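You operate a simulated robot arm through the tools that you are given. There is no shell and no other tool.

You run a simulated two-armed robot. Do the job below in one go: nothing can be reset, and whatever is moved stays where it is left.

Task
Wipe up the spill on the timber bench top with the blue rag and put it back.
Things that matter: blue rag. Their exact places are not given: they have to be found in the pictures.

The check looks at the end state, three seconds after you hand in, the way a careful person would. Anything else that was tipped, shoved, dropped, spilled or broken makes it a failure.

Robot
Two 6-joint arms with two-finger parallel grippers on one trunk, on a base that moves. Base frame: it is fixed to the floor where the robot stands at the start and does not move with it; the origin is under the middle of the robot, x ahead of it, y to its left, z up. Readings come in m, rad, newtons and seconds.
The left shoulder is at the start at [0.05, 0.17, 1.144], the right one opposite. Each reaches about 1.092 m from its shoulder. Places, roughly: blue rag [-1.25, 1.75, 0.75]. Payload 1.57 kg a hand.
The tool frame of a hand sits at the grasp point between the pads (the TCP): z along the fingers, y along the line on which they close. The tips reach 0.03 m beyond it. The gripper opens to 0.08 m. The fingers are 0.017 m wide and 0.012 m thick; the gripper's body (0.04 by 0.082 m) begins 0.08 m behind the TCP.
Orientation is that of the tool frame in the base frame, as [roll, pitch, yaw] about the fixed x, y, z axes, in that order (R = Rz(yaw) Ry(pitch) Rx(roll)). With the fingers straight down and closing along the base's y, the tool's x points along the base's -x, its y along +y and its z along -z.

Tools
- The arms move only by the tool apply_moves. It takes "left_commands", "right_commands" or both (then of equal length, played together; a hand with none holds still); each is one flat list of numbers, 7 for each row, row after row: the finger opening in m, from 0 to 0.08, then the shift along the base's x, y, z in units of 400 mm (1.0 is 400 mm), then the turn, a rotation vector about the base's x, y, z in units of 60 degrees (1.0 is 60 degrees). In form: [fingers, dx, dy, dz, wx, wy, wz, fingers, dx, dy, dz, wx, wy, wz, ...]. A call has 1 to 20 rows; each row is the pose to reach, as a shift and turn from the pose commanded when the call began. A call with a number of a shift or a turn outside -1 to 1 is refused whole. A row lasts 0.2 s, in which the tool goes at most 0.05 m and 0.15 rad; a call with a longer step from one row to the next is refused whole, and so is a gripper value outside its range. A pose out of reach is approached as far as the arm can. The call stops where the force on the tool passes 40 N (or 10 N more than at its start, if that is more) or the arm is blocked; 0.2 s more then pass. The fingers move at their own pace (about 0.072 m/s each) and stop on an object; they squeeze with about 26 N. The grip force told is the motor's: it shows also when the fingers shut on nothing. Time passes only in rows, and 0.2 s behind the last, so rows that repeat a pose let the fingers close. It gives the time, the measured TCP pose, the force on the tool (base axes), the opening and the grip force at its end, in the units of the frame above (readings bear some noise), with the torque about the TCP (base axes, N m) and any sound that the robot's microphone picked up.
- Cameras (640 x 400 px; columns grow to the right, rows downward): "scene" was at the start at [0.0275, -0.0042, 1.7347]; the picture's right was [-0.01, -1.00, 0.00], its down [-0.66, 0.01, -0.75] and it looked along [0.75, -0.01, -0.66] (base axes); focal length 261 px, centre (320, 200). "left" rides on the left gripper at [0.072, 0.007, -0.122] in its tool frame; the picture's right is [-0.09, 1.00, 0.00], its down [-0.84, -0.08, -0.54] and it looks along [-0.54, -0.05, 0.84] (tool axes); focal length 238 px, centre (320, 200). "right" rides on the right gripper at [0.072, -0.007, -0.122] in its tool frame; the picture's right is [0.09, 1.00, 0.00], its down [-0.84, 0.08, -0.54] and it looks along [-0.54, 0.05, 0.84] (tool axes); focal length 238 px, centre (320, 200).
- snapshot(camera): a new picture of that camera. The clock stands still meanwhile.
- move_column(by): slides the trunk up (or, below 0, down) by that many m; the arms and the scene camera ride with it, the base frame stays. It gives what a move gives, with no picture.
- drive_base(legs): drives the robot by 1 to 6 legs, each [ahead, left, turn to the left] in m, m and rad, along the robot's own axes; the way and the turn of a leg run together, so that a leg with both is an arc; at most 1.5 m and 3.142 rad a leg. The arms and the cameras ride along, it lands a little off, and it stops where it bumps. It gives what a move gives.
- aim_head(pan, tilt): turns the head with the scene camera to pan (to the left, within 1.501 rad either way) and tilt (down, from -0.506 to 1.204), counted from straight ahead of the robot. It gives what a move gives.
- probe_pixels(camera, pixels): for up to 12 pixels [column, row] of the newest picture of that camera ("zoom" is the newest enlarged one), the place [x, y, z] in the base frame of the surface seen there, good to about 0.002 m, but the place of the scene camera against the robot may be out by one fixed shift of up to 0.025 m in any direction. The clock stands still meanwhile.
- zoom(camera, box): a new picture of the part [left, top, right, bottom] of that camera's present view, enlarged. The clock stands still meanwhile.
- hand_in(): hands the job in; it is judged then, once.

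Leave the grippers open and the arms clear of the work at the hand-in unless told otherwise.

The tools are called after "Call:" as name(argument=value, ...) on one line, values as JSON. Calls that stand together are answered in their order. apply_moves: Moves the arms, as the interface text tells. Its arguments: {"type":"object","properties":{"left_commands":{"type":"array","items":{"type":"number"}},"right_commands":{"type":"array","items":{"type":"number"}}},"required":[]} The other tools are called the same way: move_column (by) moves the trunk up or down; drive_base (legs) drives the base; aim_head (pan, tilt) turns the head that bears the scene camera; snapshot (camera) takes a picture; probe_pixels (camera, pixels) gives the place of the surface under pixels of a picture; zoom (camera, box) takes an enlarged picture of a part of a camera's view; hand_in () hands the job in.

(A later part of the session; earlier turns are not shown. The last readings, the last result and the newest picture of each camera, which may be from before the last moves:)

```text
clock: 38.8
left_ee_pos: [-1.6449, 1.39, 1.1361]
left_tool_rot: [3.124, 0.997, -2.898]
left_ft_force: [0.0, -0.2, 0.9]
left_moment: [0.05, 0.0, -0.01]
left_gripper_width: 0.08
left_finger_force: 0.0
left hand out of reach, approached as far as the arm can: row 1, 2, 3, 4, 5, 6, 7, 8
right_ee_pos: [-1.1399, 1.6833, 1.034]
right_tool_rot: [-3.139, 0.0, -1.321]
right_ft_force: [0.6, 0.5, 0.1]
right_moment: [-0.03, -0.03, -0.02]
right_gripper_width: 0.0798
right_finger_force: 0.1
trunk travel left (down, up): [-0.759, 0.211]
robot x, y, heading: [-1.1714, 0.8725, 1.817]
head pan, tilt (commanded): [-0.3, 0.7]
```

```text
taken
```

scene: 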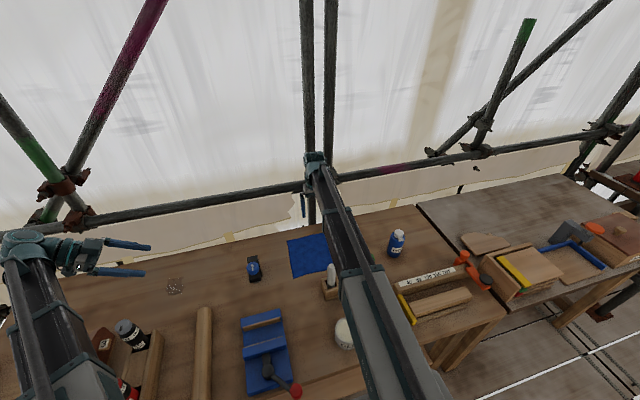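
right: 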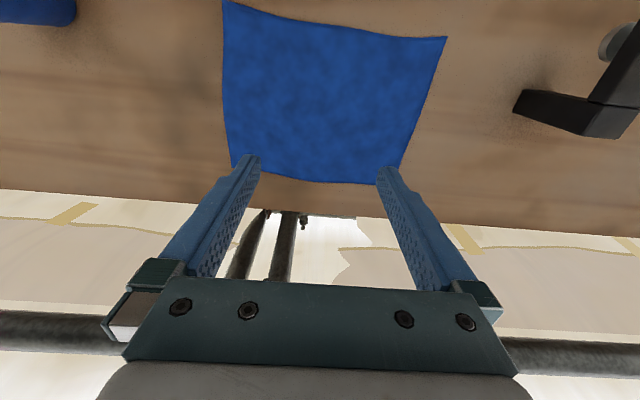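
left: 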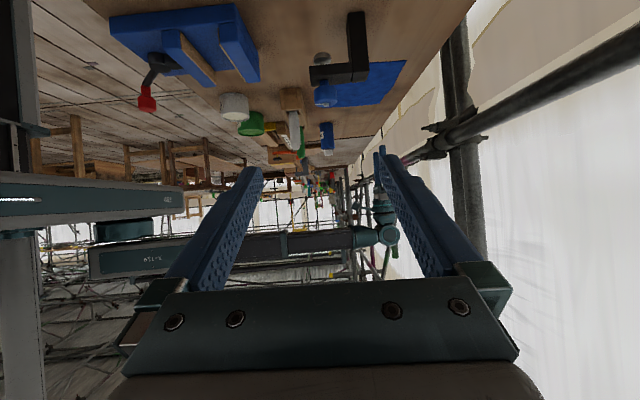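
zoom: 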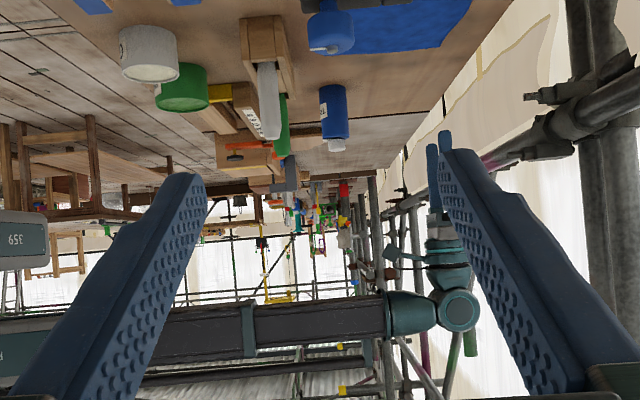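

Everything on the right side is under 0.98, so the left arm will do the work and the right arm will be the observer. First I raise the trunk 0.1 m, then turn the left hand back toward vertical while turning the right hand (and pulling it back 6 cm) to look left.

Call:
move_column(by=0.1)

Call:
apply_moves(left_commands=[0.08, 0, 0, 0, -0.0646, 0.0384, 0.0973, 0.08, 0, 0, 0, -0.1293, 0.0768, 0.1947, 0.08, 0, 0, 0, -0.1939, 0.1152, 0.292, 0.08, 0, 0, 0, -0.2586, 0.1535, 0.3893, 0.08, 0, 0, 0, -0.3232, 0.1919, 0.4866, 0.08, 0, 0, 0, -0.3879, 0.2303, 0.584, 0.08, 0, 0, 0, -0.4525, 0.2687, 0.6813, 0.08, 0, 0, 0, -0.4525, 0.2687, 0.6813], right_commands=[0.08, 0.005, -0.02, 0, 0.0384, 0.0646, 0.0973, 0.08, 0.01, -0.04, 0, 0.0768, 0.1293, 0.1947, 0.08, 0.015, -0.06, 0, 0.1152, 0.1939, 0.292, 0.08, 0.02, -0.08, 0, 0.1535, 0.2586, 0.3893, 0.08, 0.025, -0.1, 0, 0.1919, 0.3232, 0.4866, 0.08, 0.03, -0.12, 0, 0.2303, 0.3879, 0.584, 0.08, 0.037, -0.145, 0, 0.2687, 0.4525, 0.6813, 0.08, 0.037, -0.145, 0, 0.2687, 0.4525, 0.6813])

Call:
apply_moves(left_commands=[0.08, 0, 0, 0, -0.0646, 0.0384, 0.0973, 0.08, 0, 0, 0, -0.1293, 0.0768, 0.1947, 0.08, 0, 0, 0, -0.1939, 0.1152, 0.292, 0.08, 0, 0, 0, -0.2586, 0.1535, 0.3893, 0.08, 0, 0, 0, -0.3232, 0.1919, 0.4866, 0.08, 0, 0, 0, -0.3879, 0.2303, 0.584, 0.08, 0, 0, 0, -0.4525, 0.2687, 0.6813, 0.08, 0, 0, 0, -0.4525, 0.2687, 0.6813], right_commands=[0.08, 0, 0, 0, 0.0384, 0.0646, 0.0973, 0.08, 0, 0, 0, 0.0768, 0.1293, 0.1947, 0.08, 0, 0, 0, 0.1152, 0.1939, 0.292, 0.08, 0, 0, 0, 0.1535, 0.2586, 0.3893, 0.08, 0, 0, 0, 0.1919, 0.3232, 0.4866, 0.08, 0, 0, 0, 0.2303, 0.3879, 0.584, 0.08, 0, 0, 0, 0.2687, 0.4525, 0.6813, 0.08, 0, 0, 0, 0.2687, 0.4525, 0.6813])

Call:
snapshot(camera="right")

Call:
snapshot(camera="left")

```text
clock: 40.1
left_ee_pos: [-1.6443, 1.3895, 1.2341]
left_tool_rot: [3.129, 0.996, -2.895]
left_ft_force: [0.4, 0.3, 0.1]
left_moment: [-0.01, 0.01, 0.0]
left_gripper_width: 0.0799
left_finger_force: 0.1
right_ee_pos: [-1.1407, 1.6845, 1.1348]
right_tool_rot: [-3.139, 0.001, -1.32]
right_ft_force: [0.3, 0.0, -0.1]
right_moment: [-0.01, 0.02, 0.03]
right_gripper_width: 0.08
right_finger_force: 0.1
trunk travel left (down, up): [-0.859, 0.111]
robot x, y, heading: [-1.173, 0.8714, 1.82]
head pan, tilt (commanded): [-0.3, 0.7]
```

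```text
clock: 41.9
left_ee_pos: [-1.6446, 1.3892, 1.1633]
left_tool_rot: [-2.917, 0.483, -1.993]
left_ft_force: [0.4, 0.4, 0.5]
left_moment: [-0.04, 0.02, 0.0]
left_gripper_width: 0.0803
left_finger_force: 0.0
left hand out of reach, approached as far as the arm can: row 1, 2, 3, 4, 5, 6, 7, 8
right_ee_pos: [-1.1249, 1.6288, 1.165]
right_tool_rot: [2.904, 0.488, -0.646]
right_ft_force: [-0.2, 0.7, 0.2]
right_moment: [-0.01, 0.0, 0.02]
right_gripper_width: 0.0798
right_finger_force: 0.0
right hand out of reach, approached as far as the arm can: row 3, 4, 5, 6, 7, 8
trunk travel left (down, up): [-0.859, 0.111]
robot x, y, heading: [-1.1724, 0.8711, 1.818]
head pan, tilt (commanded): [-0.3, 0.7]
```

```text
clock: 43.7
left_ee_pos: [-1.6449, 1.3908, 1.134]
left_tool_rot: [3.127, -0.006, -1.321]
left_ft_force: [0.7, 0.0, -1.6]
left_moment: [-0.01, 0.04, 0.0]
left_gripper_width: 0.08
left_finger_force: 0.0
left hand out of reach, approached as far as the arm can: row 1, 2, 3, 4, 5, 6, 7, 8
right_ee_pos: [-1.1265, 1.6272, 1.2358]
right_tool_rot: [-3.135, 1.001, 0.252]
right_ft_force: [-0.2, -0.1, 0.0]
right_moment: [0.0, -0.01, 0.02]
right_gripper_width: 0.0801
right_finger_force: 0.0
right hand out of reach, approached as far as the arm can: row 1, 2, 3, 4, 5, 6, 7, 8
trunk travel left (down, up): [-0.859, 0.111]
robot x, y, heading: [-1.1711, 0.874, 1.818]
head pan, tilt (commanded): [-0.3, 0.7]
```

```text
taken
```

right: 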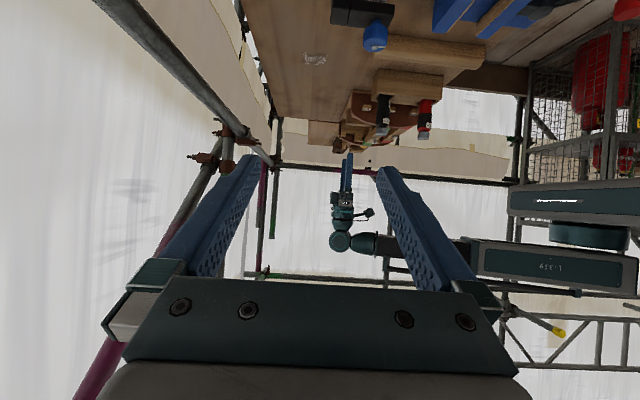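

```text
taken
```

left: 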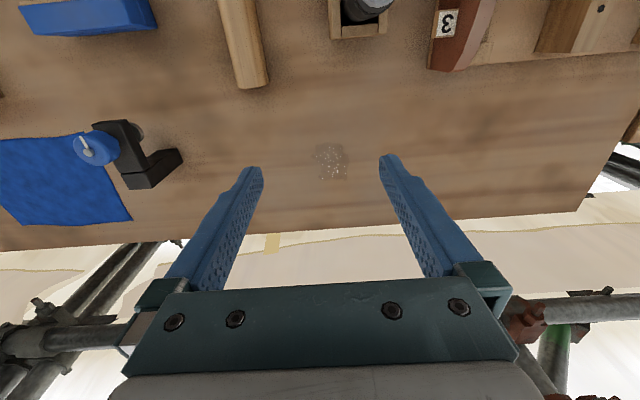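

The left hand is vertical again and the right hand looks left. Now I strafe 0.22 m to the right so the left hand can reach the rag.

Call:
drive_base(legs=[[0.0, -0.22, 0.0]])

Call:
snapshot(camera="left")

Call:
snapshot(camera="right")

```text
clock: 45.4
left_ee_pos: [-1.4288, 1.4464, 1.1337]
left_tool_rot: [3.128, -0.003, -1.322]
left_ft_force: [0.4, -0.1, 0.5]
left_moment: [0.01, 0.03, 0.01]
left_gripper_width: 0.0801
left_finger_force: 0.1
right_ee_pos: [-0.9119, 1.682, 1.2355]
right_tool_rot: [3.141, 0.999, 0.25]
right_ft_force: [-0.3, -0.3, -0.8]
right_moment: [-0.01, 0.05, 0.0]
right_gripper_width: 0.08
right_finger_force: 0.0
trunk travel left (down, up): [-0.859, 0.111]
robot x, y, heading: [-0.9563, 0.9278, 1.818]
head pan, tilt (commanded): [-0.3, 0.7]
```

```text
taken
```

left: 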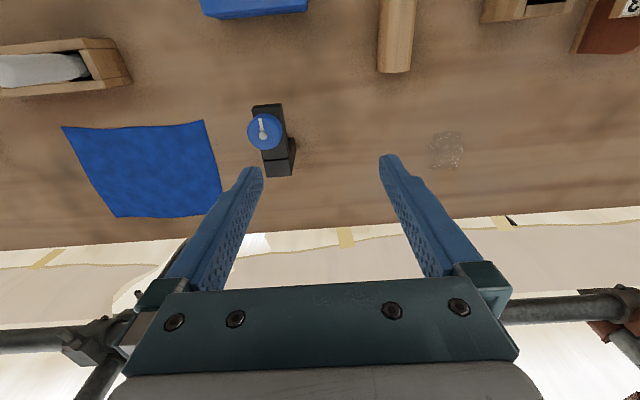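

```text
taken
```

right: 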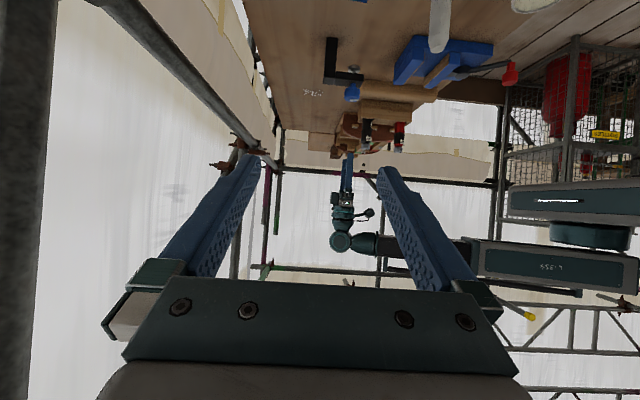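

The rag is to the hand's right now (image (150,170)). I'll move the left hand horizontally over the rag's centre (-1.127, 1.640) at the present height.

Call:
apply_moves(left_commands=[0.08, 0.0943, 0.0605, 0, 0, 0, 0, 0.08, 0.1886, 0.121, 0, 0, 0, 0, 0.08, 0.2829, 0.1815, 0, 0, 0, 0, 0.08, 0.3772, 0.242, 0, 0, 0, 0, 0.08, 0.4716, 0.3025, 0, 0, 0, 0, 0.08, 0.5659, 0.363, 0, 0, 0, 0, 0.08, 0.6602, 0.4235, 0, 0, 0, 0, 0.08, 0.7545, 0.484, 0, 0, 0, 0, 0.08, 0.7545, 0.484, 0, 0, 0, 0])

Call:
snapshot(camera="left")

Call:
snapshot(camera="right")

```text
clock: 47.4
left_ee_pos: [-1.1304, 1.6413, 1.1344]
left_tool_rot: [3.131, -0.003, -1.323]
left_ft_force: [0.1, -0.9, 0.0]
left_moment: [0.02, 0.01, -0.01]
left_gripper_width: 0.0801
left_finger_force: 0.1
right_ee_pos: [-0.9135, 1.6805, 1.2353]
right_tool_rot: [-3.139, 0.998, 0.249]
right_ft_force: [0.6, 0.0, -0.2]
right_moment: [0.02, 0.01, -0.01]
right_gripper_width: 0.0802
right_finger_force: 0.1
trunk travel left (down, up): [-0.859, 0.111]
robot x, y, heading: [-0.9583, 0.9256, 1.821]
head pan, tilt (commanded): [-0.3, 0.7]
```

```text
taken
```

left: 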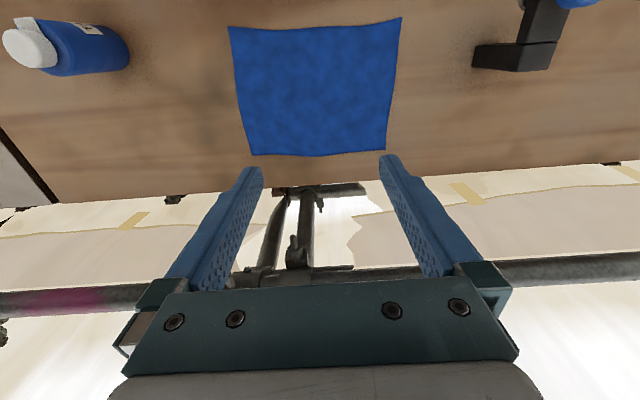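

```text
taken
```

right: 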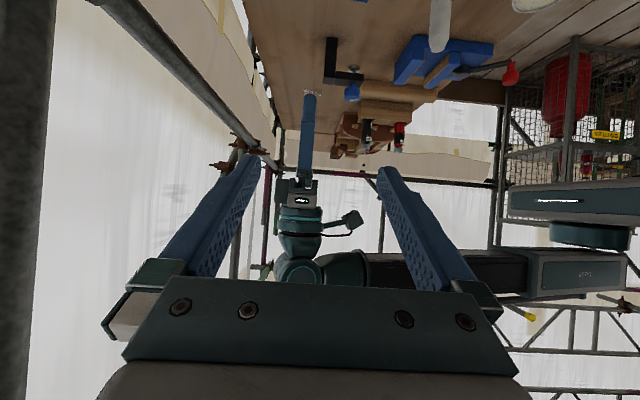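

The left hand is above the rag centre. Trunk down 0.23 m brings its tips to ~0.87, still 5 cm above the rag. Then I look from both cameras.

Call:
move_column(by=-0.23)

Call:
snapshot(camera="left")

Call:
snapshot(camera="right")

```text
clock: 49.8
left_ee_pos: [-1.1286, 1.6408, 0.9043]
left_tool_rot: [3.128, -0.003, -1.321]
left_ft_force: [-0.5, 0.3, 0.0]
left_moment: [0.03, 0.0, 0.03]
left_gripper_width: 0.0802
left_finger_force: 0.0
right_ee_pos: [-0.9126, 1.6818, 1.0052]
right_tool_rot: [3.139, 0.998, 0.25]
right_ft_force: [-1.0, -1.1, -0.5]
right_moment: [0.01, -0.01, -0.01]
right_gripper_width: 0.0799
right_finger_force: 0.1
trunk travel left (down, up): [-0.629, 0.341]
robot x, y, heading: [-0.9573, 0.9273, 1.82]
head pan, tilt (commanded): [-0.3, 0.7]
```

```text
taken
```

left: 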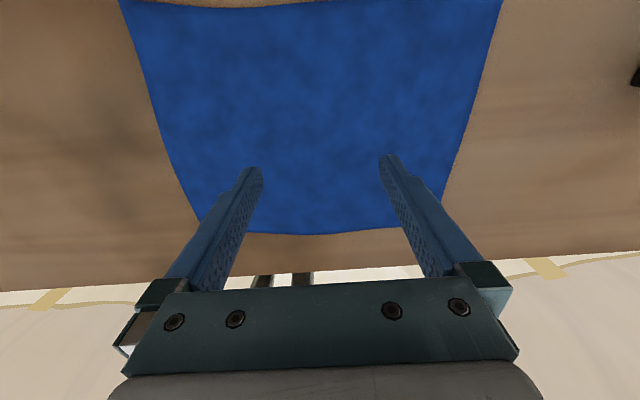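

```text
taken
```

right: 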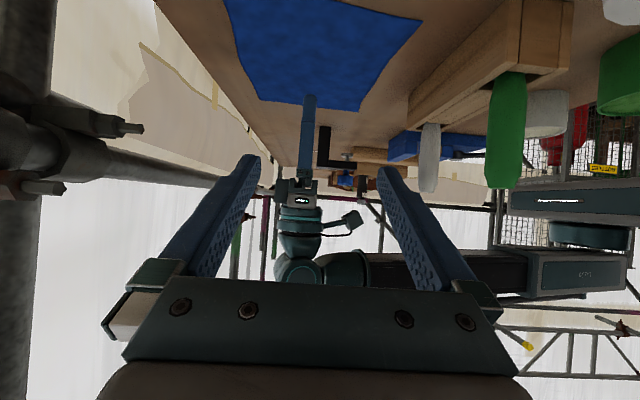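

Clear on all sides: forearm well above the handles. I lower 0.048 m more so that the tips just about touch the rag (TCP ≈0.856).

Call:
move_column(by=-0.048)

Call:
zoom(camera="right", box=[220, 0, 460, 150])

```text
clock: 50.7
left_ee_pos: [-1.1287, 1.64, 0.857]
left_tool_rot: [3.129, -0.004, -1.322]
left_ft_force: [0.7, 0.1, 0.1]
left_moment: [0.04, 0.0, -0.04]
left_gripper_width: 0.0801
left_finger_force: 0.1
right_ee_pos: [-0.9125, 1.6827, 0.9579]
right_tool_rot: [-3.141, 0.998, 0.251]
right_ft_force: [-1.6, -1.1, 0.2]
right_moment: [0.02, 0.0, -0.01]
right_gripper_width: 0.08
right_finger_force: 0.0
trunk travel left (down, up): [-0.581, 0.389]
robot x, y, heading: [-0.9608, 0.9238, 1.822]
head pan, tilt (commanded): [-0.3, 0.7]
```

```text
2.67 times, centred on (340, 75) of right
```

zoom: 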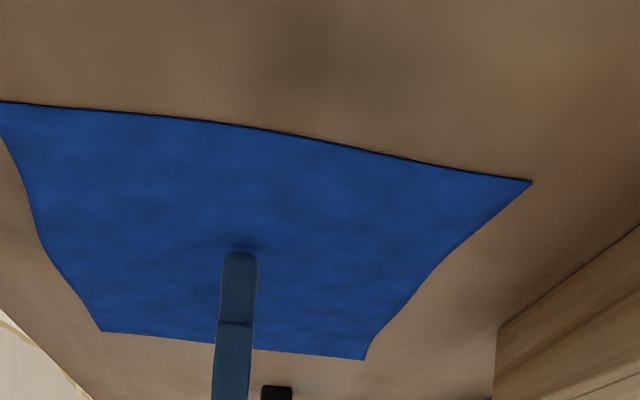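

The tips are ~5 mm above the rag, no contact force yet. I'll set the opening to 0.06 and step down 5 mm.

Call:
apply_moves(left_commands=[0.06, 0, 0, 0, 0, 0, 0, 0.06, 0, 0, 0, 0, 0, 0])

Call:
move_column(by=-0.005)

Call:
zoom(camera="right", box=[220, 0, 460, 150])

```text
clock: 51.3
left_ee_pos: [-1.129, 1.6411, 0.8568]
left_tool_rot: [3.129, -0.003, -1.321]
left_ft_force: [0.9, 1.2, -0.8]
left_moment: [0.01, 0.0, 0.01]
left_gripper_width: 0.0599
left_finger_force: 0.0
right_ee_pos: [-0.9128, 1.6814, 0.9579]
right_tool_rot: [-3.139, 1.0, 0.249]
right_ft_force: [0.2, -0.5, -1.6]
right_moment: [-0.01, 0.01, 0.01]
right_gripper_width: 0.08
right_finger_force: 0.1
trunk travel left (down, up): [-0.581, 0.389]
robot x, y, heading: [-0.962, 0.9276, 1.82]
head pan, tilt (commanded): [-0.3, 0.7]
```

```text
clock: 51.9
left_ee_pos: [-1.1295, 1.6406, 0.8517]
left_tool_rot: [3.13, -0.003, -1.321]
left_ft_force: [-0.5, 1.2, 9.9]
left_moment: [0.15, -0.41, 0.06]
left_gripper_width: 0.0599
left_finger_force: 0.2
right_ee_pos: [-0.912, 1.6828, 0.9528]
right_tool_rot: [-3.14, 0.998, 0.25]
right_ft_force: [0.5, 0.8, 0.0]
right_moment: [0.03, 0.04, -0.01]
right_gripper_width: 0.0797
right_finger_force: 0.0
trunk travel left (down, up): [-0.576, 0.394]
robot x, y, heading: [-0.9594, 0.9248, 1.824]
head pan, tilt (commanded): [-0.3, 0.7]
```

```text
2.67 times, centred on (340, 75) of right
```

zoom: 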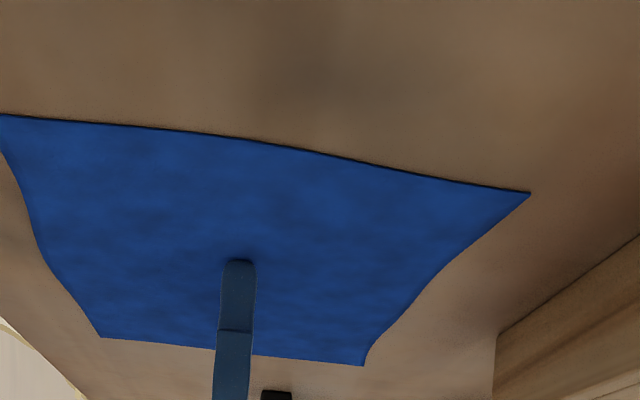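

Contact: 9.9 N upward at TCP z=0.8517. Now I close the fingers slowly in place to gather a fold.

Call:
apply_moves(left_commands=[0.05, 0, 0, 0, 0, 0, 0, 0.04, 0, 0, 0, 0, 0, 0, 0.03, 0, 0, 0, 0, 0, 0, 0.02, 0, 0, 0, 0, 0, 0, 0.01, 0, 0, 0, 0, 0, 0, 0.0, 0, 0, 0, 0, 0, 0, 0.0, 0, 0, 0, 0, 0, 0, 0.0, 0, 0, 0, 0, 0, 0])

Call:
zoom(camera="right", box=[220, 0, 460, 150])

Call:
snapshot(camera="left")

```text
clock: 53.7
left_ee_pos: [-1.1293, 1.64, 0.8522]
left_tool_rot: [3.127, -0.004, -1.322]
left_ft_force: [1.1, -1.1, 5.4]
left_moment: [-0.03, -0.03, 0.0]
left_gripper_width: 0.0001
left_finger_force: 21.4
right_ee_pos: [-0.9132, 1.6816, 0.9519]
right_tool_rot: [-3.14, 0.998, 0.252]
right_ft_force: [0.6, -0.4, 0.0]
right_moment: [0.01, -0.01, 0.0]
right_gripper_width: 0.0802
right_finger_force: 0.2
trunk travel left (down, up): [-0.576, 0.394]
robot x, y, heading: [-0.957, 0.9252, 1.819]
head pan, tilt (commanded): [-0.3, 0.7]
```

```text
2.67 times, centred on (340, 75) of right
```

zoom: 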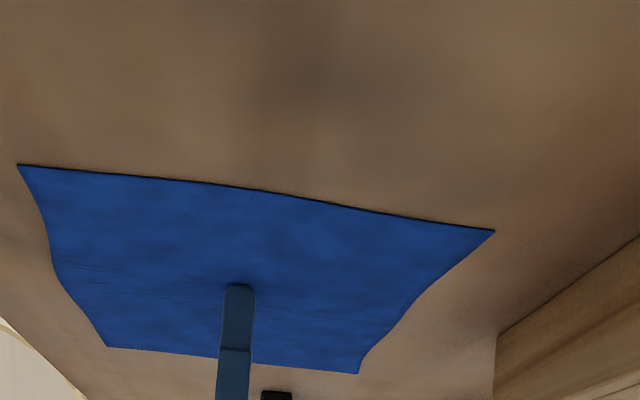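

```text
taken
```

left: 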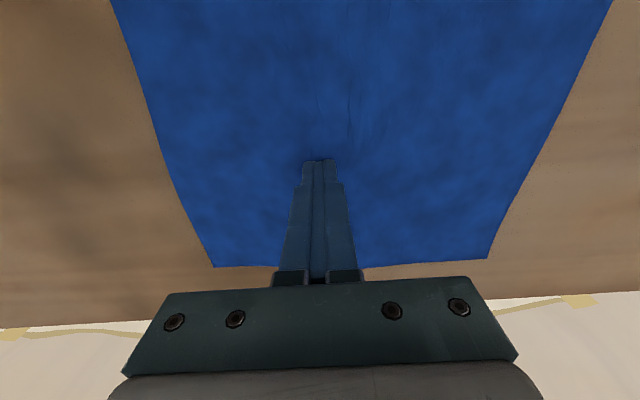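

The rag is soft: its near edge pulled in and small creases show at the fingers. I'll raise the trunk 3 cm to see whether it's held.

Call:
move_column(by=0.03)

Call:
snapshot(camera="right")

Call:
snapshot(camera="left")

```text
clock: 54.4
left_ee_pos: [-1.1304, 1.6416, 0.8806]
left_tool_rot: [3.129, -0.005, -1.322]
left_ft_force: [-0.4, 0.1, 0.6]
left_moment: [-0.02, -0.03, 0.0]
left_gripper_width: 0.0001
left_finger_force: 21.3
right_ee_pos: [-0.9129, 1.6808, 0.9818]
right_tool_rot: [3.141, 1.0, 0.251]
right_ft_force: [0.2, -0.4, -1.0]
right_moment: [0.01, 0.04, -0.01]
right_gripper_width: 0.0801
right_finger_force: 0.0
trunk travel left (down, up): [-0.606, 0.364]
robot x, y, heading: [-0.9584, 0.9305, 1.822]
head pan, tilt (commanded): [-0.3, 0.7]
```

```text
taken
```

right: 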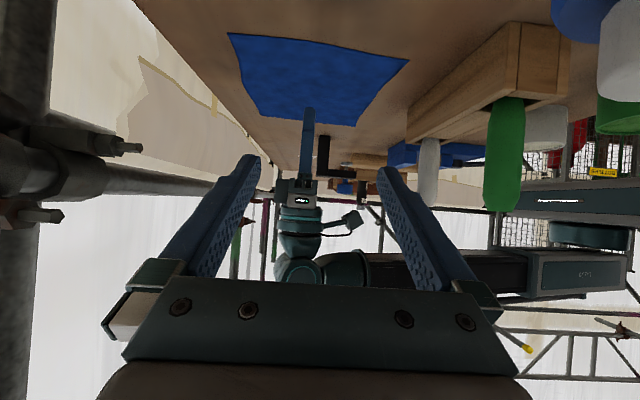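

```text
taken
```

left: 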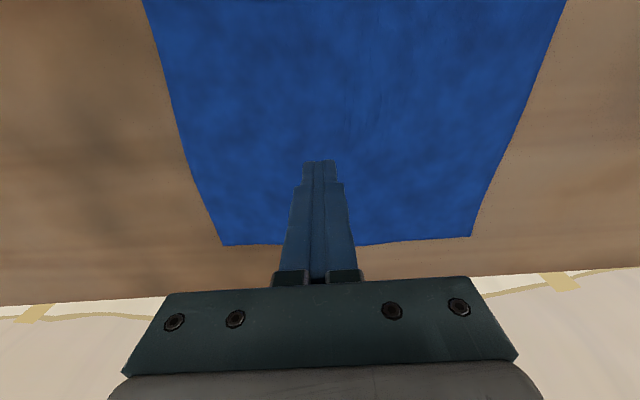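

The rag stayed on the bench; the pinch slipped. I'll probe its present outline with the right camera.

Call:
probe_pixels(camera="right", pixels=[[230, 35], [406, 61], [354, 124], [266, 115], [320, 45], [290, 80], [350, 80], [320, 95], [308, 108]])

Call:
zoom(camera="left", box=[140, 0, 580, 260])

Call:
zoom(camera="right", box=[200, 0, 440, 150])

```text
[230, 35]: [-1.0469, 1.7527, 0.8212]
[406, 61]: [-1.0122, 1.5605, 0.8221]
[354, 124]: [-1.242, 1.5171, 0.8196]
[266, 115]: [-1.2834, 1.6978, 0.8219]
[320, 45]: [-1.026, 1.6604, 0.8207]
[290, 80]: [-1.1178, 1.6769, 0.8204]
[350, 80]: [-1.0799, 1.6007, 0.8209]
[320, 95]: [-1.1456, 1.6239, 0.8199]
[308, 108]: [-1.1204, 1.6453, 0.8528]
```

```text
1.45 times, centred on (360, 130) of left
```

zoom: 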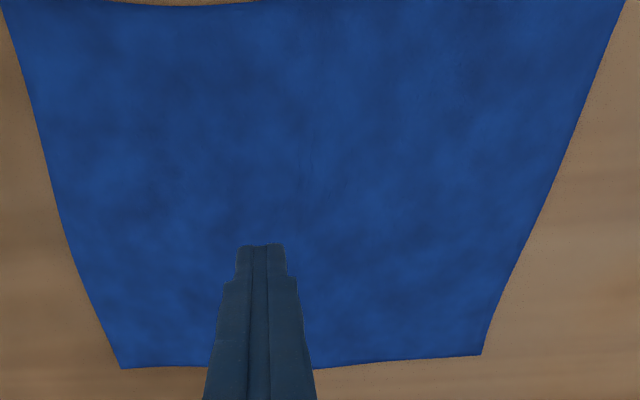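

```text
2.67 times, centred on (320, 75) of right
```

zoom: 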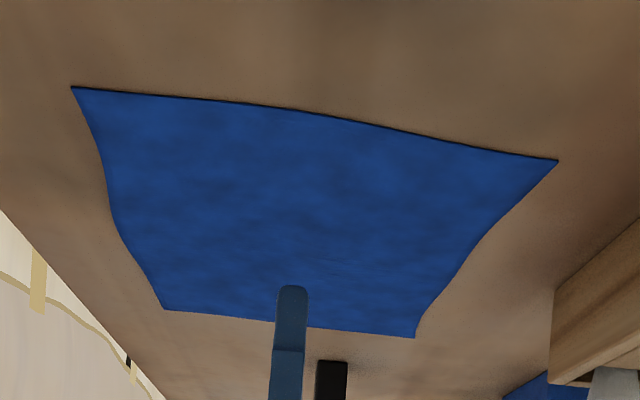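

The rag slid ~2 cm to the left: the moment reading at contact (-0.41 N·m) shows only one finger was pressing, since the hand is rolled 0.0126 rad. I'll level the hand, reopen fully, and recentre over the rag (now centred at about (-1.146, 1.632)).

Call:
apply_moves(left_commands=[0.03, 0, 0, 0, 0.003, -0.0117, 0, 0.06, 0, 0, 0, 0.003, -0.0117, 0, 0.08, -0.04, -0.0225, 0, 0.003, -0.0117, 0, 0.08, -0.04, -0.0225, 0, 0.003, -0.0117, 0, 0.08, -0.04, -0.0225, 0, 0.003, -0.0117, 0])

Call:
snapshot(camera="left")

```text
clock: 55.6
left_ee_pos: [-1.1467, 1.6323, 0.8806]
left_tool_rot: [-3.141, -0.003, -1.322]
left_ft_force: [0.1, 0.8, 0.6]
left_moment: [0.0, 0.0, 0.02]
left_gripper_width: 0.0798
left_finger_force: 0.1
right_ee_pos: [-0.9124, 1.6809, 0.9822]
right_tool_rot: [3.141, 1.0, 0.249]
right_ft_force: [0.1, 0.8, -0.1]
right_moment: [-0.01, -0.01, 0.01]
right_gripper_width: 0.0799
right_finger_force: 0.2
trunk travel left (down, up): [-0.606, 0.364]
robot x, y, heading: [-0.9551, 0.9275, 1.823]
head pan, tilt (commanded): [-0.3, 0.7]
```

```text
taken
```

left: 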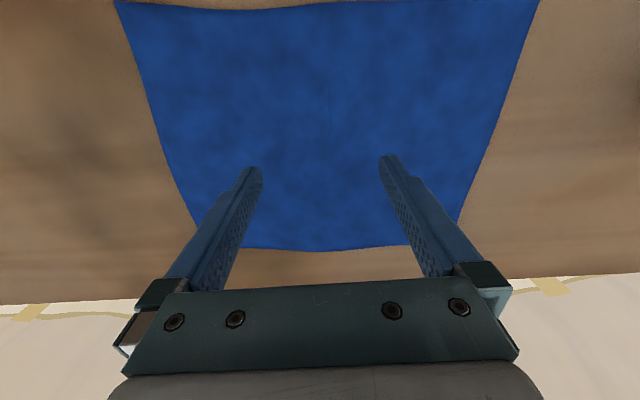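

Level now (roll -3.141). I lower 0.029 m to contact and check force and moment.

Call:
move_column(by=-0.029)

```text
clock: 56.4
left_ee_pos: [-1.1461, 1.6335, 0.8519]
left_tool_rot: [3.142, -0.004, -1.32]
left_ft_force: [-0.1, 0.6, -0.8]
left_moment: [-0.04, 0.01, 0.03]
left_gripper_width: 0.0801
left_finger_force: 0.0
right_ee_pos: [-0.9136, 1.6822, 0.9521]
right_tool_rot: [3.141, 1.0, 0.249]
right_ft_force: [0.3, -0.8, -1.1]
right_moment: [-0.03, 0.01, -0.01]
right_gripper_width: 0.0801
right_finger_force: 0.0
trunk travel left (down, up): [-0.577, 0.393]
robot x, y, heading: [-0.9574, 0.9275, 1.818]
head pan, tilt (commanded): [-0.3, 0.7]
```

No contact yet at 0.8519. Another 2 mm down.

Call:
move_column(by=-0.002)

```text
clock: 56.9
left_ee_pos: [-1.1462, 1.6317, 0.8507]
left_tool_rot: [-3.14, -0.001, -1.323]
left_ft_force: [-1.6, 3.4, 19.3]
left_moment: [0.15, -0.1, 0.03]
left_gripper_width: 0.0798
left_finger_force: 0.1
right_ee_pos: [-0.9124, 1.6812, 0.9523]
right_tool_rot: [-3.14, 0.998, 0.25]
right_ft_force: [0.1, 0.3, -0.1]
right_moment: [0.01, 0.0, 0.01]
right_gripper_width: 0.0802
right_finger_force: 0.0
trunk travel left (down, up): [-0.575, 0.395]
robot x, y, heading: [-0.9608, 0.9286, 1.822]
head pan, tilt (commanded): [-0.3, 0.7]
```

19.3 N with small moment: both fingers press now. Closing the fingers slowly in place.

Call:
apply_moves(left_commands=[0.07, 0, 0, 0, 0, 0, 0, 0.06, 0, 0, 0, 0, 0, 0, 0.05, 0, 0, 0, 0, 0, 0, 0.04, 0, 0, 0, 0, 0, 0, 0.03, 0, 0, 0, 0, 0, 0, 0.02, 0, 0, 0, 0, 0, 0])

Call:
snapshot(camera="left")

Call:
zoom(camera="right", box=[220, 0, 460, 150])

```text
clock: 58.3
left_ee_pos: [-1.1461, 1.6313, 0.8523]
left_tool_rot: [-3.141, -0.004, -1.32]
left_ft_force: [1.2, -1.1, 21.4]
left_moment: [0.05, -0.03, 0.0]
left_gripper_width: 0.0169
left_finger_force: 0.0
right_ee_pos: [-0.912, 1.6793, 0.9527]
right_tool_rot: [-3.138, 0.998, 0.252]
right_ft_force: [-1.1, -0.1, -0.7]
right_moment: [0.01, 0.01, 0.01]
right_gripper_width: 0.0802
right_finger_force: 0.1
trunk travel left (down, up): [-0.575, 0.395]
robot x, y, heading: [-0.9586, 0.9259, 1.819]
head pan, tilt (commanded): [-0.3, 0.7]
```

```text
taken
```

left: 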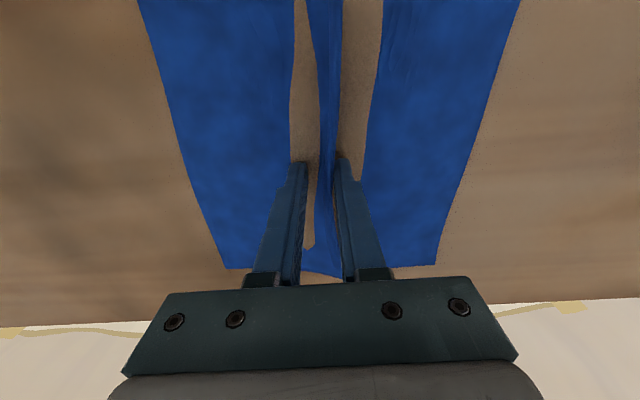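

```text
2.67 times, centred on (340, 75) of right
```

zoom: 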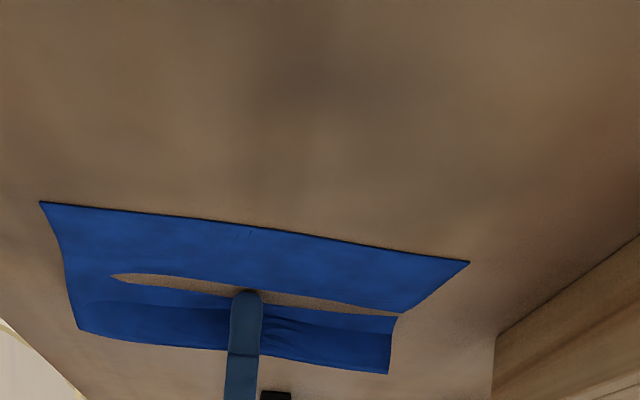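

A ridge has formed between the fingers (the middle strip stands up). I close fully onto it.

Call:
apply_moves(left_commands=[0.01, 0, 0, 0, 0, 0, 0, 0.0, 0, 0, 0, 0, 0, 0, 0.0, 0, 0, 0, 0, 0, 0, 0.0, 0, 0, 0, 0, 0, 0])

Call:
snapshot(camera="left")

Call:
zoom(camera="right", box=[220, 0, 460, 150])

```text
clock: 59.3
left_ee_pos: [-1.1459, 1.6314, 0.8512]
left_tool_rot: [-3.141, -0.001, -1.321]
left_ft_force: [-5.6, -1.1, 21.3]
left_moment: [0.02, 0.13, 0.01]
left_gripper_width: 0.0022
left_finger_force: 23.4
right_ee_pos: [-0.9134, 1.6803, 0.9528]
right_tool_rot: [-3.138, 1.0, 0.252]
right_ft_force: [-0.2, -0.1, -0.5]
right_moment: [0.03, -0.03, 0.02]
right_gripper_width: 0.08
right_finger_force: 0.0
trunk travel left (down, up): [-0.575, 0.395]
robot x, y, heading: [-0.9589, 0.9256, 1.824]
head pan, tilt (commanded): [-0.3, 0.7]
```

```text
taken
```

left: 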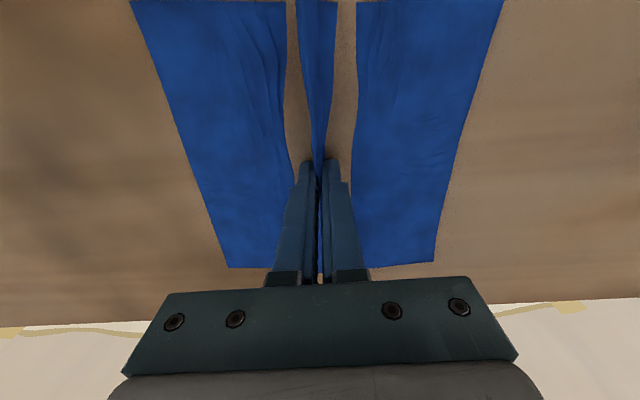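

```text
2.67 times, centred on (340, 75) of right
```

zoom: 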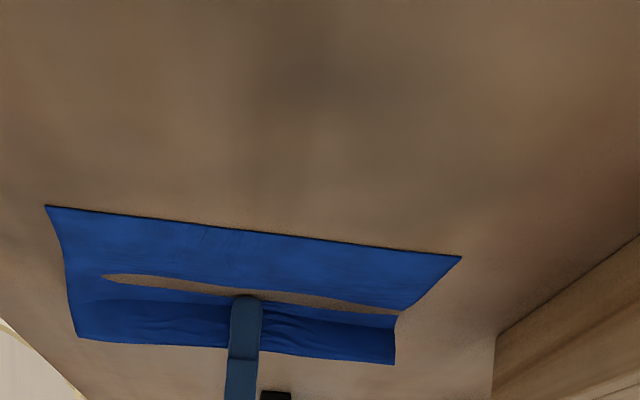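

The opening reads 0.0022 m with 23 N grip, so a fold of cloth is pinched. I lift 5 cm to check.

Call:
move_column(by=0.05)

Call:
snapshot(camera="right")

Call:
snapshot(camera="left")

```text
clock: 60.2
left_ee_pos: [-1.1459, 1.6329, 0.8995]
left_tool_rot: [-3.141, -0.004, -1.321]
left_ft_force: [0.6, 0.4, -0.2]
left_moment: [0.01, -0.03, 0.0]
left_gripper_width: 0.0024
left_finger_force: 23.6
right_ee_pos: [-0.9111, 1.6825, 1.0021]
right_tool_rot: [3.14, 1.0, 0.25]
right_ft_force: [0.0, 0.5, -0.2]
right_moment: [0.01, 0.03, -0.04]
right_gripper_width: 0.0797
right_finger_force: 0.0
trunk travel left (down, up): [-0.625, 0.345]
robot x, y, heading: [-0.9565, 0.9276, 1.82]
head pan, tilt (commanded): [-0.3, 0.7]
```

```text
taken
```

right: 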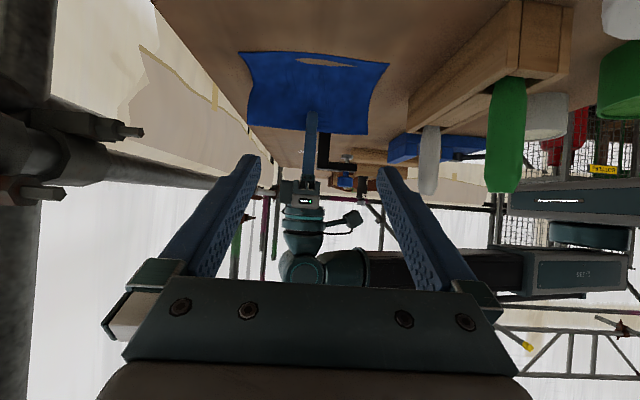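

```text
taken
```

left: 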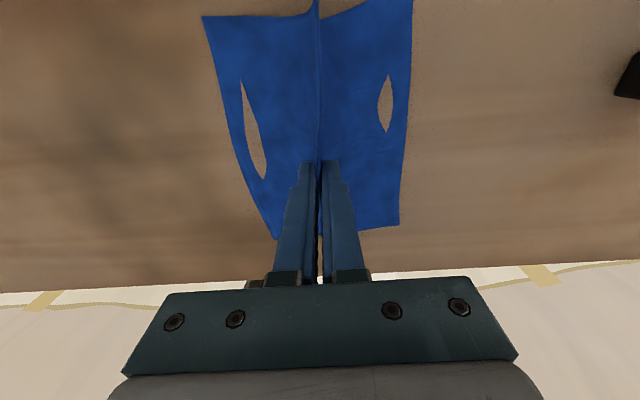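

The rag lifts like a tent, held by the fold. I raise the trunk 0.27 m so that the hanging rag clears the clamp and other items.

Call:
move_column(by=0.14)

Call:
snapshot(camera="right")

Call:
move_column(by=0.13)

Call:
snapshot(camera="right")

Call:
snapshot(camera="left")

```text
clock: 61.9
left_ee_pos: [-1.146, 1.6318, 1.0412]
left_tool_rot: [3.141, -0.004, -1.321]
left_ft_force: [-0.6, 0.1, 0.2]
left_moment: [-0.02, 0.02, 0.02]
left_gripper_width: 0.0024
left_finger_force: 23.6
right_ee_pos: [-0.913, 1.6814, 1.1407]
right_tool_rot: [3.14, 0.998, 0.249]
right_ft_force: [0.1, 0.2, -0.2]
right_moment: [-0.02, -0.01, -0.02]
right_gripper_width: 0.0801
right_finger_force: 0.0
trunk travel left (down, up): [-0.765, 0.205]
robot x, y, heading: [-0.9584, 0.9249, 1.82]
head pan, tilt (commanded): [-0.3, 0.7]
```

```text
taken
```

right: 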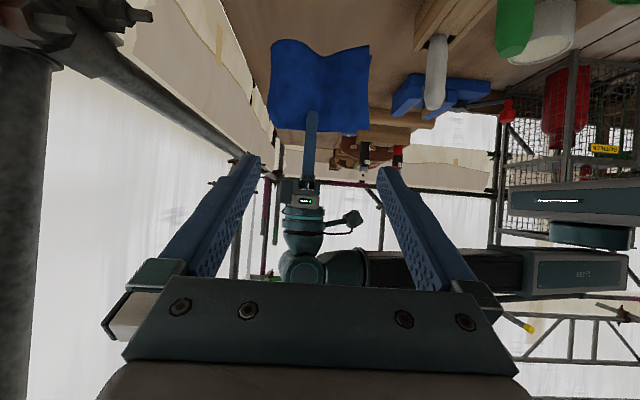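

```text
clock: 63.5
left_ee_pos: [-1.1467, 1.6327, 1.1697]
left_tool_rot: [3.141, -0.005, -1.322]
left_ft_force: [-0.2, 0.2, 0.0]
left_moment: [-0.02, -0.03, -0.02]
left_gripper_width: 0.002
left_finger_force: 23.8
right_ee_pos: [-0.9125, 1.6814, 1.2718]
right_tool_rot: [3.141, 0.999, 0.249]
right_ft_force: [0.5, 0.2, -0.6]
right_moment: [0.01, -0.01, -0.03]
right_gripper_width: 0.0799
right_finger_force: 0.0
trunk travel left (down, up): [-0.895, 0.075]
robot x, y, heading: [-0.9617, 0.927, 1.818]
head pan, tilt (commanded): [-0.3, 0.7]
```

```text
taken
```

right: 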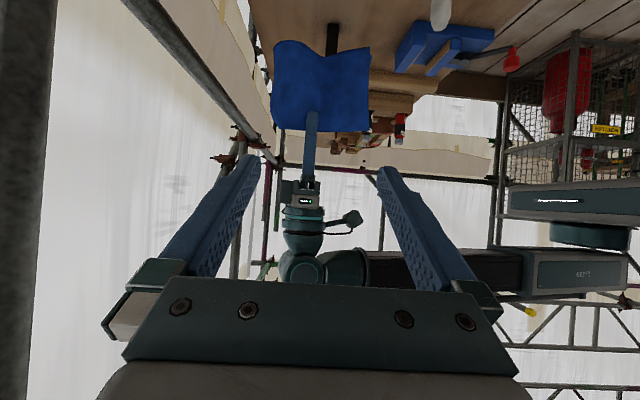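

```text
taken
```

left: 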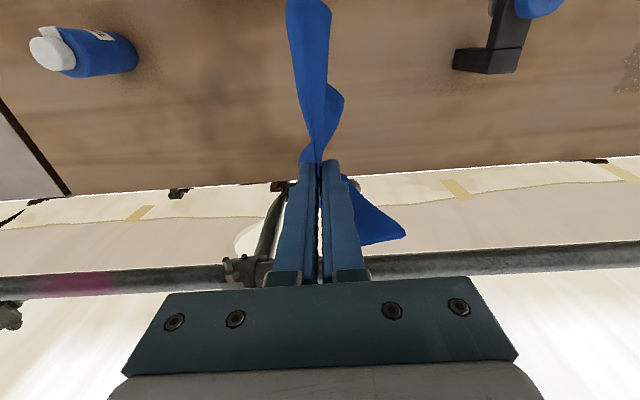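

The rag hangs folded over the pinch, bottom at about z≈1.04. Now I strafe left 0.25 m (above the clamp top at 0.978) and look.

Call:
drive_base(legs=[[0.0, 0.25, 0.0]])

Call:
snapshot(camera="left")

Call:
snapshot(camera="right")

```text
clock: 65.2
left_ee_pos: [-1.3827, 1.5721, 1.1698]
left_tool_rot: [-3.141, -0.002, -1.323]
left_ft_force: [-0.3, 0.8, 0.0]
left_moment: [0.03, -0.03, -0.01]
left_gripper_width: 0.002
left_finger_force: 24.1
right_ee_pos: [-1.1487, 1.6206, 1.2718]
right_tool_rot: [3.141, 0.999, 0.25]
right_ft_force: [-0.3, 0.5, -1.0]
right_moment: [-0.04, -0.04, 0.03]
right_gripper_width: 0.08
right_finger_force: 0.1
trunk travel left (down, up): [-0.895, 0.075]
robot x, y, heading: [-1.1935, 0.865, 1.817]
head pan, tilt (commanded): [-0.3, 0.7]
```

```text
taken
```

left: 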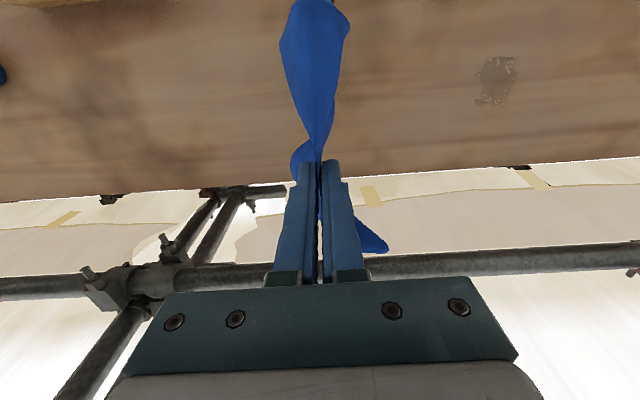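

```text
taken
```

right: 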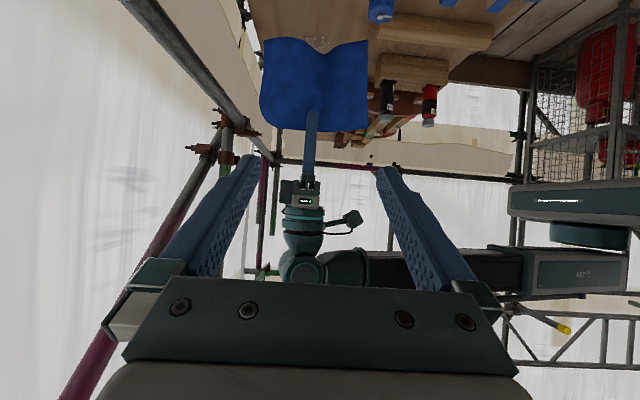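

Rag still held. The spill shows at about (497,80) in the left picture. I'll probe its outline.

Call:
zoom(camera="left", box=[440, 30, 560, 130])

Call:
probe_pixels(camera="left", pixels=[[480, 60], [514, 58], [516, 75], [478, 78], [475, 102], [505, 102], [497, 80], [490, 105]])

```text
4.00 times, centred on (500, 80) of left
```

zoom: 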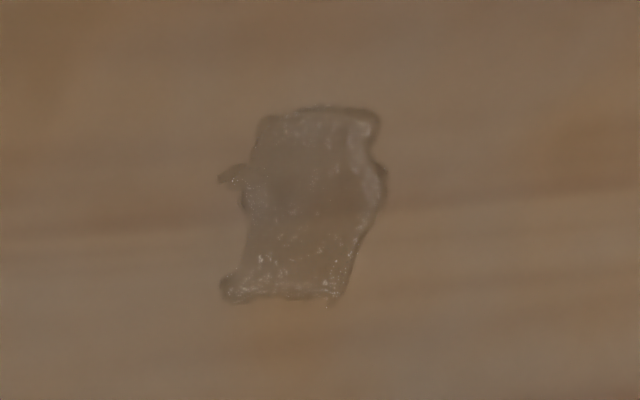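

```text
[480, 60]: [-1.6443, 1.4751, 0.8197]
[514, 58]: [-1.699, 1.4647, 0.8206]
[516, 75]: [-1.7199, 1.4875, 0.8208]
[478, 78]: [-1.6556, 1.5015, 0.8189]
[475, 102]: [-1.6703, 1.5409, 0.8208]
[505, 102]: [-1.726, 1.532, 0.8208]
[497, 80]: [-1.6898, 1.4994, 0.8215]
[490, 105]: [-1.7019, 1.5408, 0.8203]
```

The spill spans u∈[-1.295,-1.23], v∈[1.83,1.92]; centre ≈ (-1.687, 1.504). I move the left hand over its centre at the present height.

Call:
apply_moves(left_commands=[0.0, -0.0951, -0.0213, 0, 0, 0, 0, 0.0, -0.1902, -0.0426, 0, 0, 0, 0, 0.0, -0.2853, -0.0639, 0, 0, 0, 0, 0.0, -0.3804, -0.0852, 0, 0, 0, 0, 0.0, -0.4755, -0.1064, 0, 0, 0, 0, 0.0, -0.5706, -0.1277, 0, 0, 0, 0, 0.0, -0.6657, -0.149, 0, 0, 0, 0, 0.0, -0.7608, -0.1703, 0, 0, 0, 0, 0.0, -0.7608, -0.1703, 0, 0, 0, 0])

Call:
snapshot(camera="left")

Call:
snapshot(camera="right")

```text
clock: 67.2
left_ee_pos: [-1.6884, 1.5033, 1.1698]
left_tool_rot: [3.141, -0.004, -1.323]
left_ft_force: [-0.4, -0.4, 0.5]
left_moment: [0.0, 0.0, 0.01]
left_gripper_width: 0.0024
left_finger_force: 24.3
left hand out of reach, approached as far as the arm can: row 4
right_ee_pos: [-1.1472, 1.6223, 1.2726]
right_tool_rot: [-3.141, 1.0, 0.25]
right_ft_force: [0.2, 0.0, 1.1]
right_moment: [0.0, 0.03, 0.01]
right_gripper_width: 0.0802
right_finger_force: 0.2
trunk travel left (down, up): [-0.895, 0.075]
robot x, y, heading: [-1.1948, 0.8697, 1.82]
head pan, tilt (commanded): [-0.3, 0.7]
```

```text
taken
```

left: 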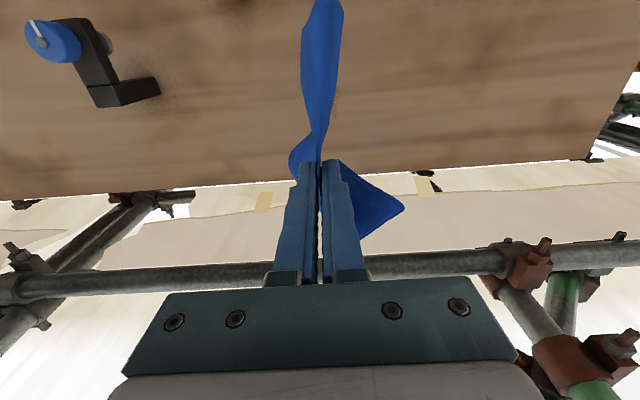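

```text
taken
```

right: 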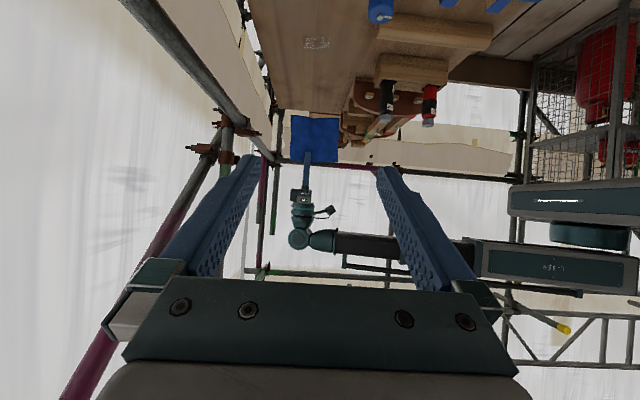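

Hand is over the spill. Before lowering I check the tops of the two bottles at (387,123) and (430,123) in the right picture, which lie near the left arm.

Call:
probe_pixels(camera="right", pixels=[[387, 122], [387, 115], [430, 122], [430, 115], [387, 90], [360, 238], [400, 240], [450, 243], [520, 245], [330, 225], [300, 230], [345, 140]])

Call:
zoom(camera="right", box=[280, 60, 480, 260])

```text
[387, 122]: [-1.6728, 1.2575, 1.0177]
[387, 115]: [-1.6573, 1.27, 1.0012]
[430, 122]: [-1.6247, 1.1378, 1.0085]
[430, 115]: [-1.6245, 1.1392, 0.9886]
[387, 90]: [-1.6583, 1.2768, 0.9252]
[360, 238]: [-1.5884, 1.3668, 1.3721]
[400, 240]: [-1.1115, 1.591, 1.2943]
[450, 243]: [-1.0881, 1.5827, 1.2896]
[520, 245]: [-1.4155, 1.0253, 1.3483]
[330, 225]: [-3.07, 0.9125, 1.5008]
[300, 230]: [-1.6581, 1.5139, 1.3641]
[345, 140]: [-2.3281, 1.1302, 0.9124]
```

```text
2.00 times, centred on (380, 160) of right
```

zoom: 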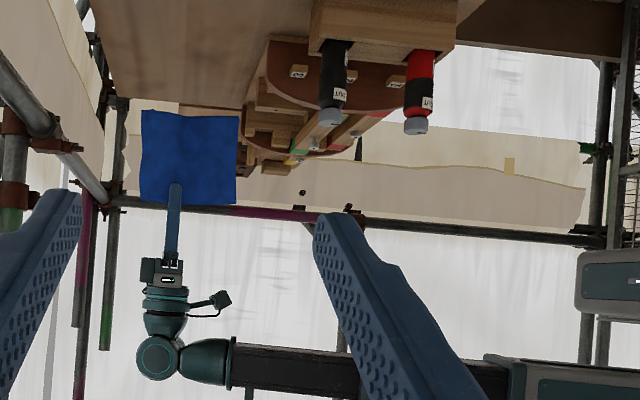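

Bottle tops are at ~1.02. At wiping height the arm underside would be ~1.03–1.05, so I must see whether the left elbow lies above them. I look with the scene camera.

Call:
aim_head(pan=0.35, tilt=0.95)

Call:
snapshot(camera="scene")

```text
clock: 68.3
left_ee_pos: [-1.6889, 1.5024, 1.1698]
left_tool_rot: [-3.14, -0.005, -1.323]
left_ft_force: [-0.6, 1.1, 0.4]
left_moment: [-0.01, -0.05, 0.0]
left_gripper_width: 0.0023
left_finger_force: 24.1
right_ee_pos: [-1.1487, 1.6205, 1.2714]
right_tool_rot: [-3.142, 0.998, 0.249]
right_ft_force: [0.4, 0.1, 0.2]
right_moment: [0.0, 0.0, 0.0]
right_gripper_width: 0.0799
right_finger_force: 0.0
trunk travel left (down, up): [-0.895, 0.075]
robot x, y, heading: [-1.195, 0.8687, 1.824]
head pan, tilt (commanded): [0.351, 0.949]
```

```text
taken
```

scene: 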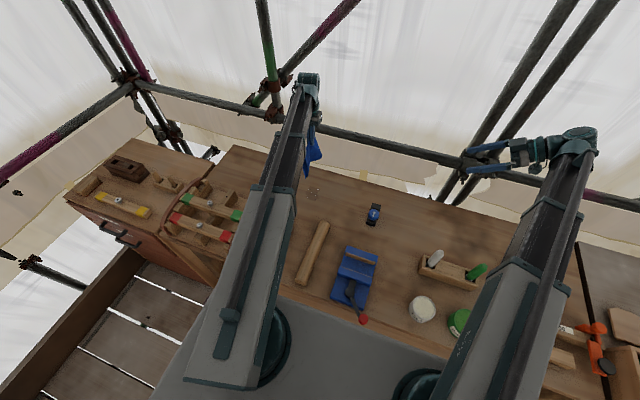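

The arm is a straight telescoping boom. I probe its left edge to see the sideways distance to the bottles (at (-1.673,1.258) and (-1.625,1.138)).

Call:
probe_pixels(camera="scene", pixels=[[272, 165], [290, 165], [282, 165], [258, 195], [275, 195], [292, 200], [250, 240], [262, 225], [280, 240], [192, 380], [230, 300], [240, 384]])

Call:
zoom(camera="scene", box=[200, 60, 360, 260])

```text
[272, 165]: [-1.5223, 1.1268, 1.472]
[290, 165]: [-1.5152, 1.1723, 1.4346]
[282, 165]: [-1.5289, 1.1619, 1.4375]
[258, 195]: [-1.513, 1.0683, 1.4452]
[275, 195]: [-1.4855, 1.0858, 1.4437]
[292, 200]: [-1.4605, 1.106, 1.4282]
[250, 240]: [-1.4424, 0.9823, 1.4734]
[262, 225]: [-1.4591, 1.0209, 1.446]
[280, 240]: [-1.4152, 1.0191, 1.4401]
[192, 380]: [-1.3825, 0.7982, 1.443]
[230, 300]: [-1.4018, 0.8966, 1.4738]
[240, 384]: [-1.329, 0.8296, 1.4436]
```

```text
2.00 times, centred on (280, 160) of scene
```

zoom: 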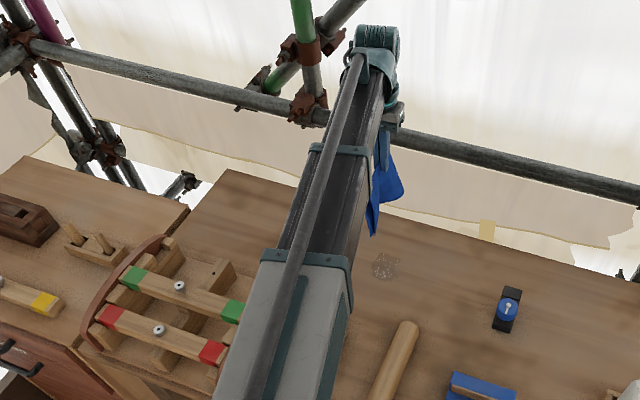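

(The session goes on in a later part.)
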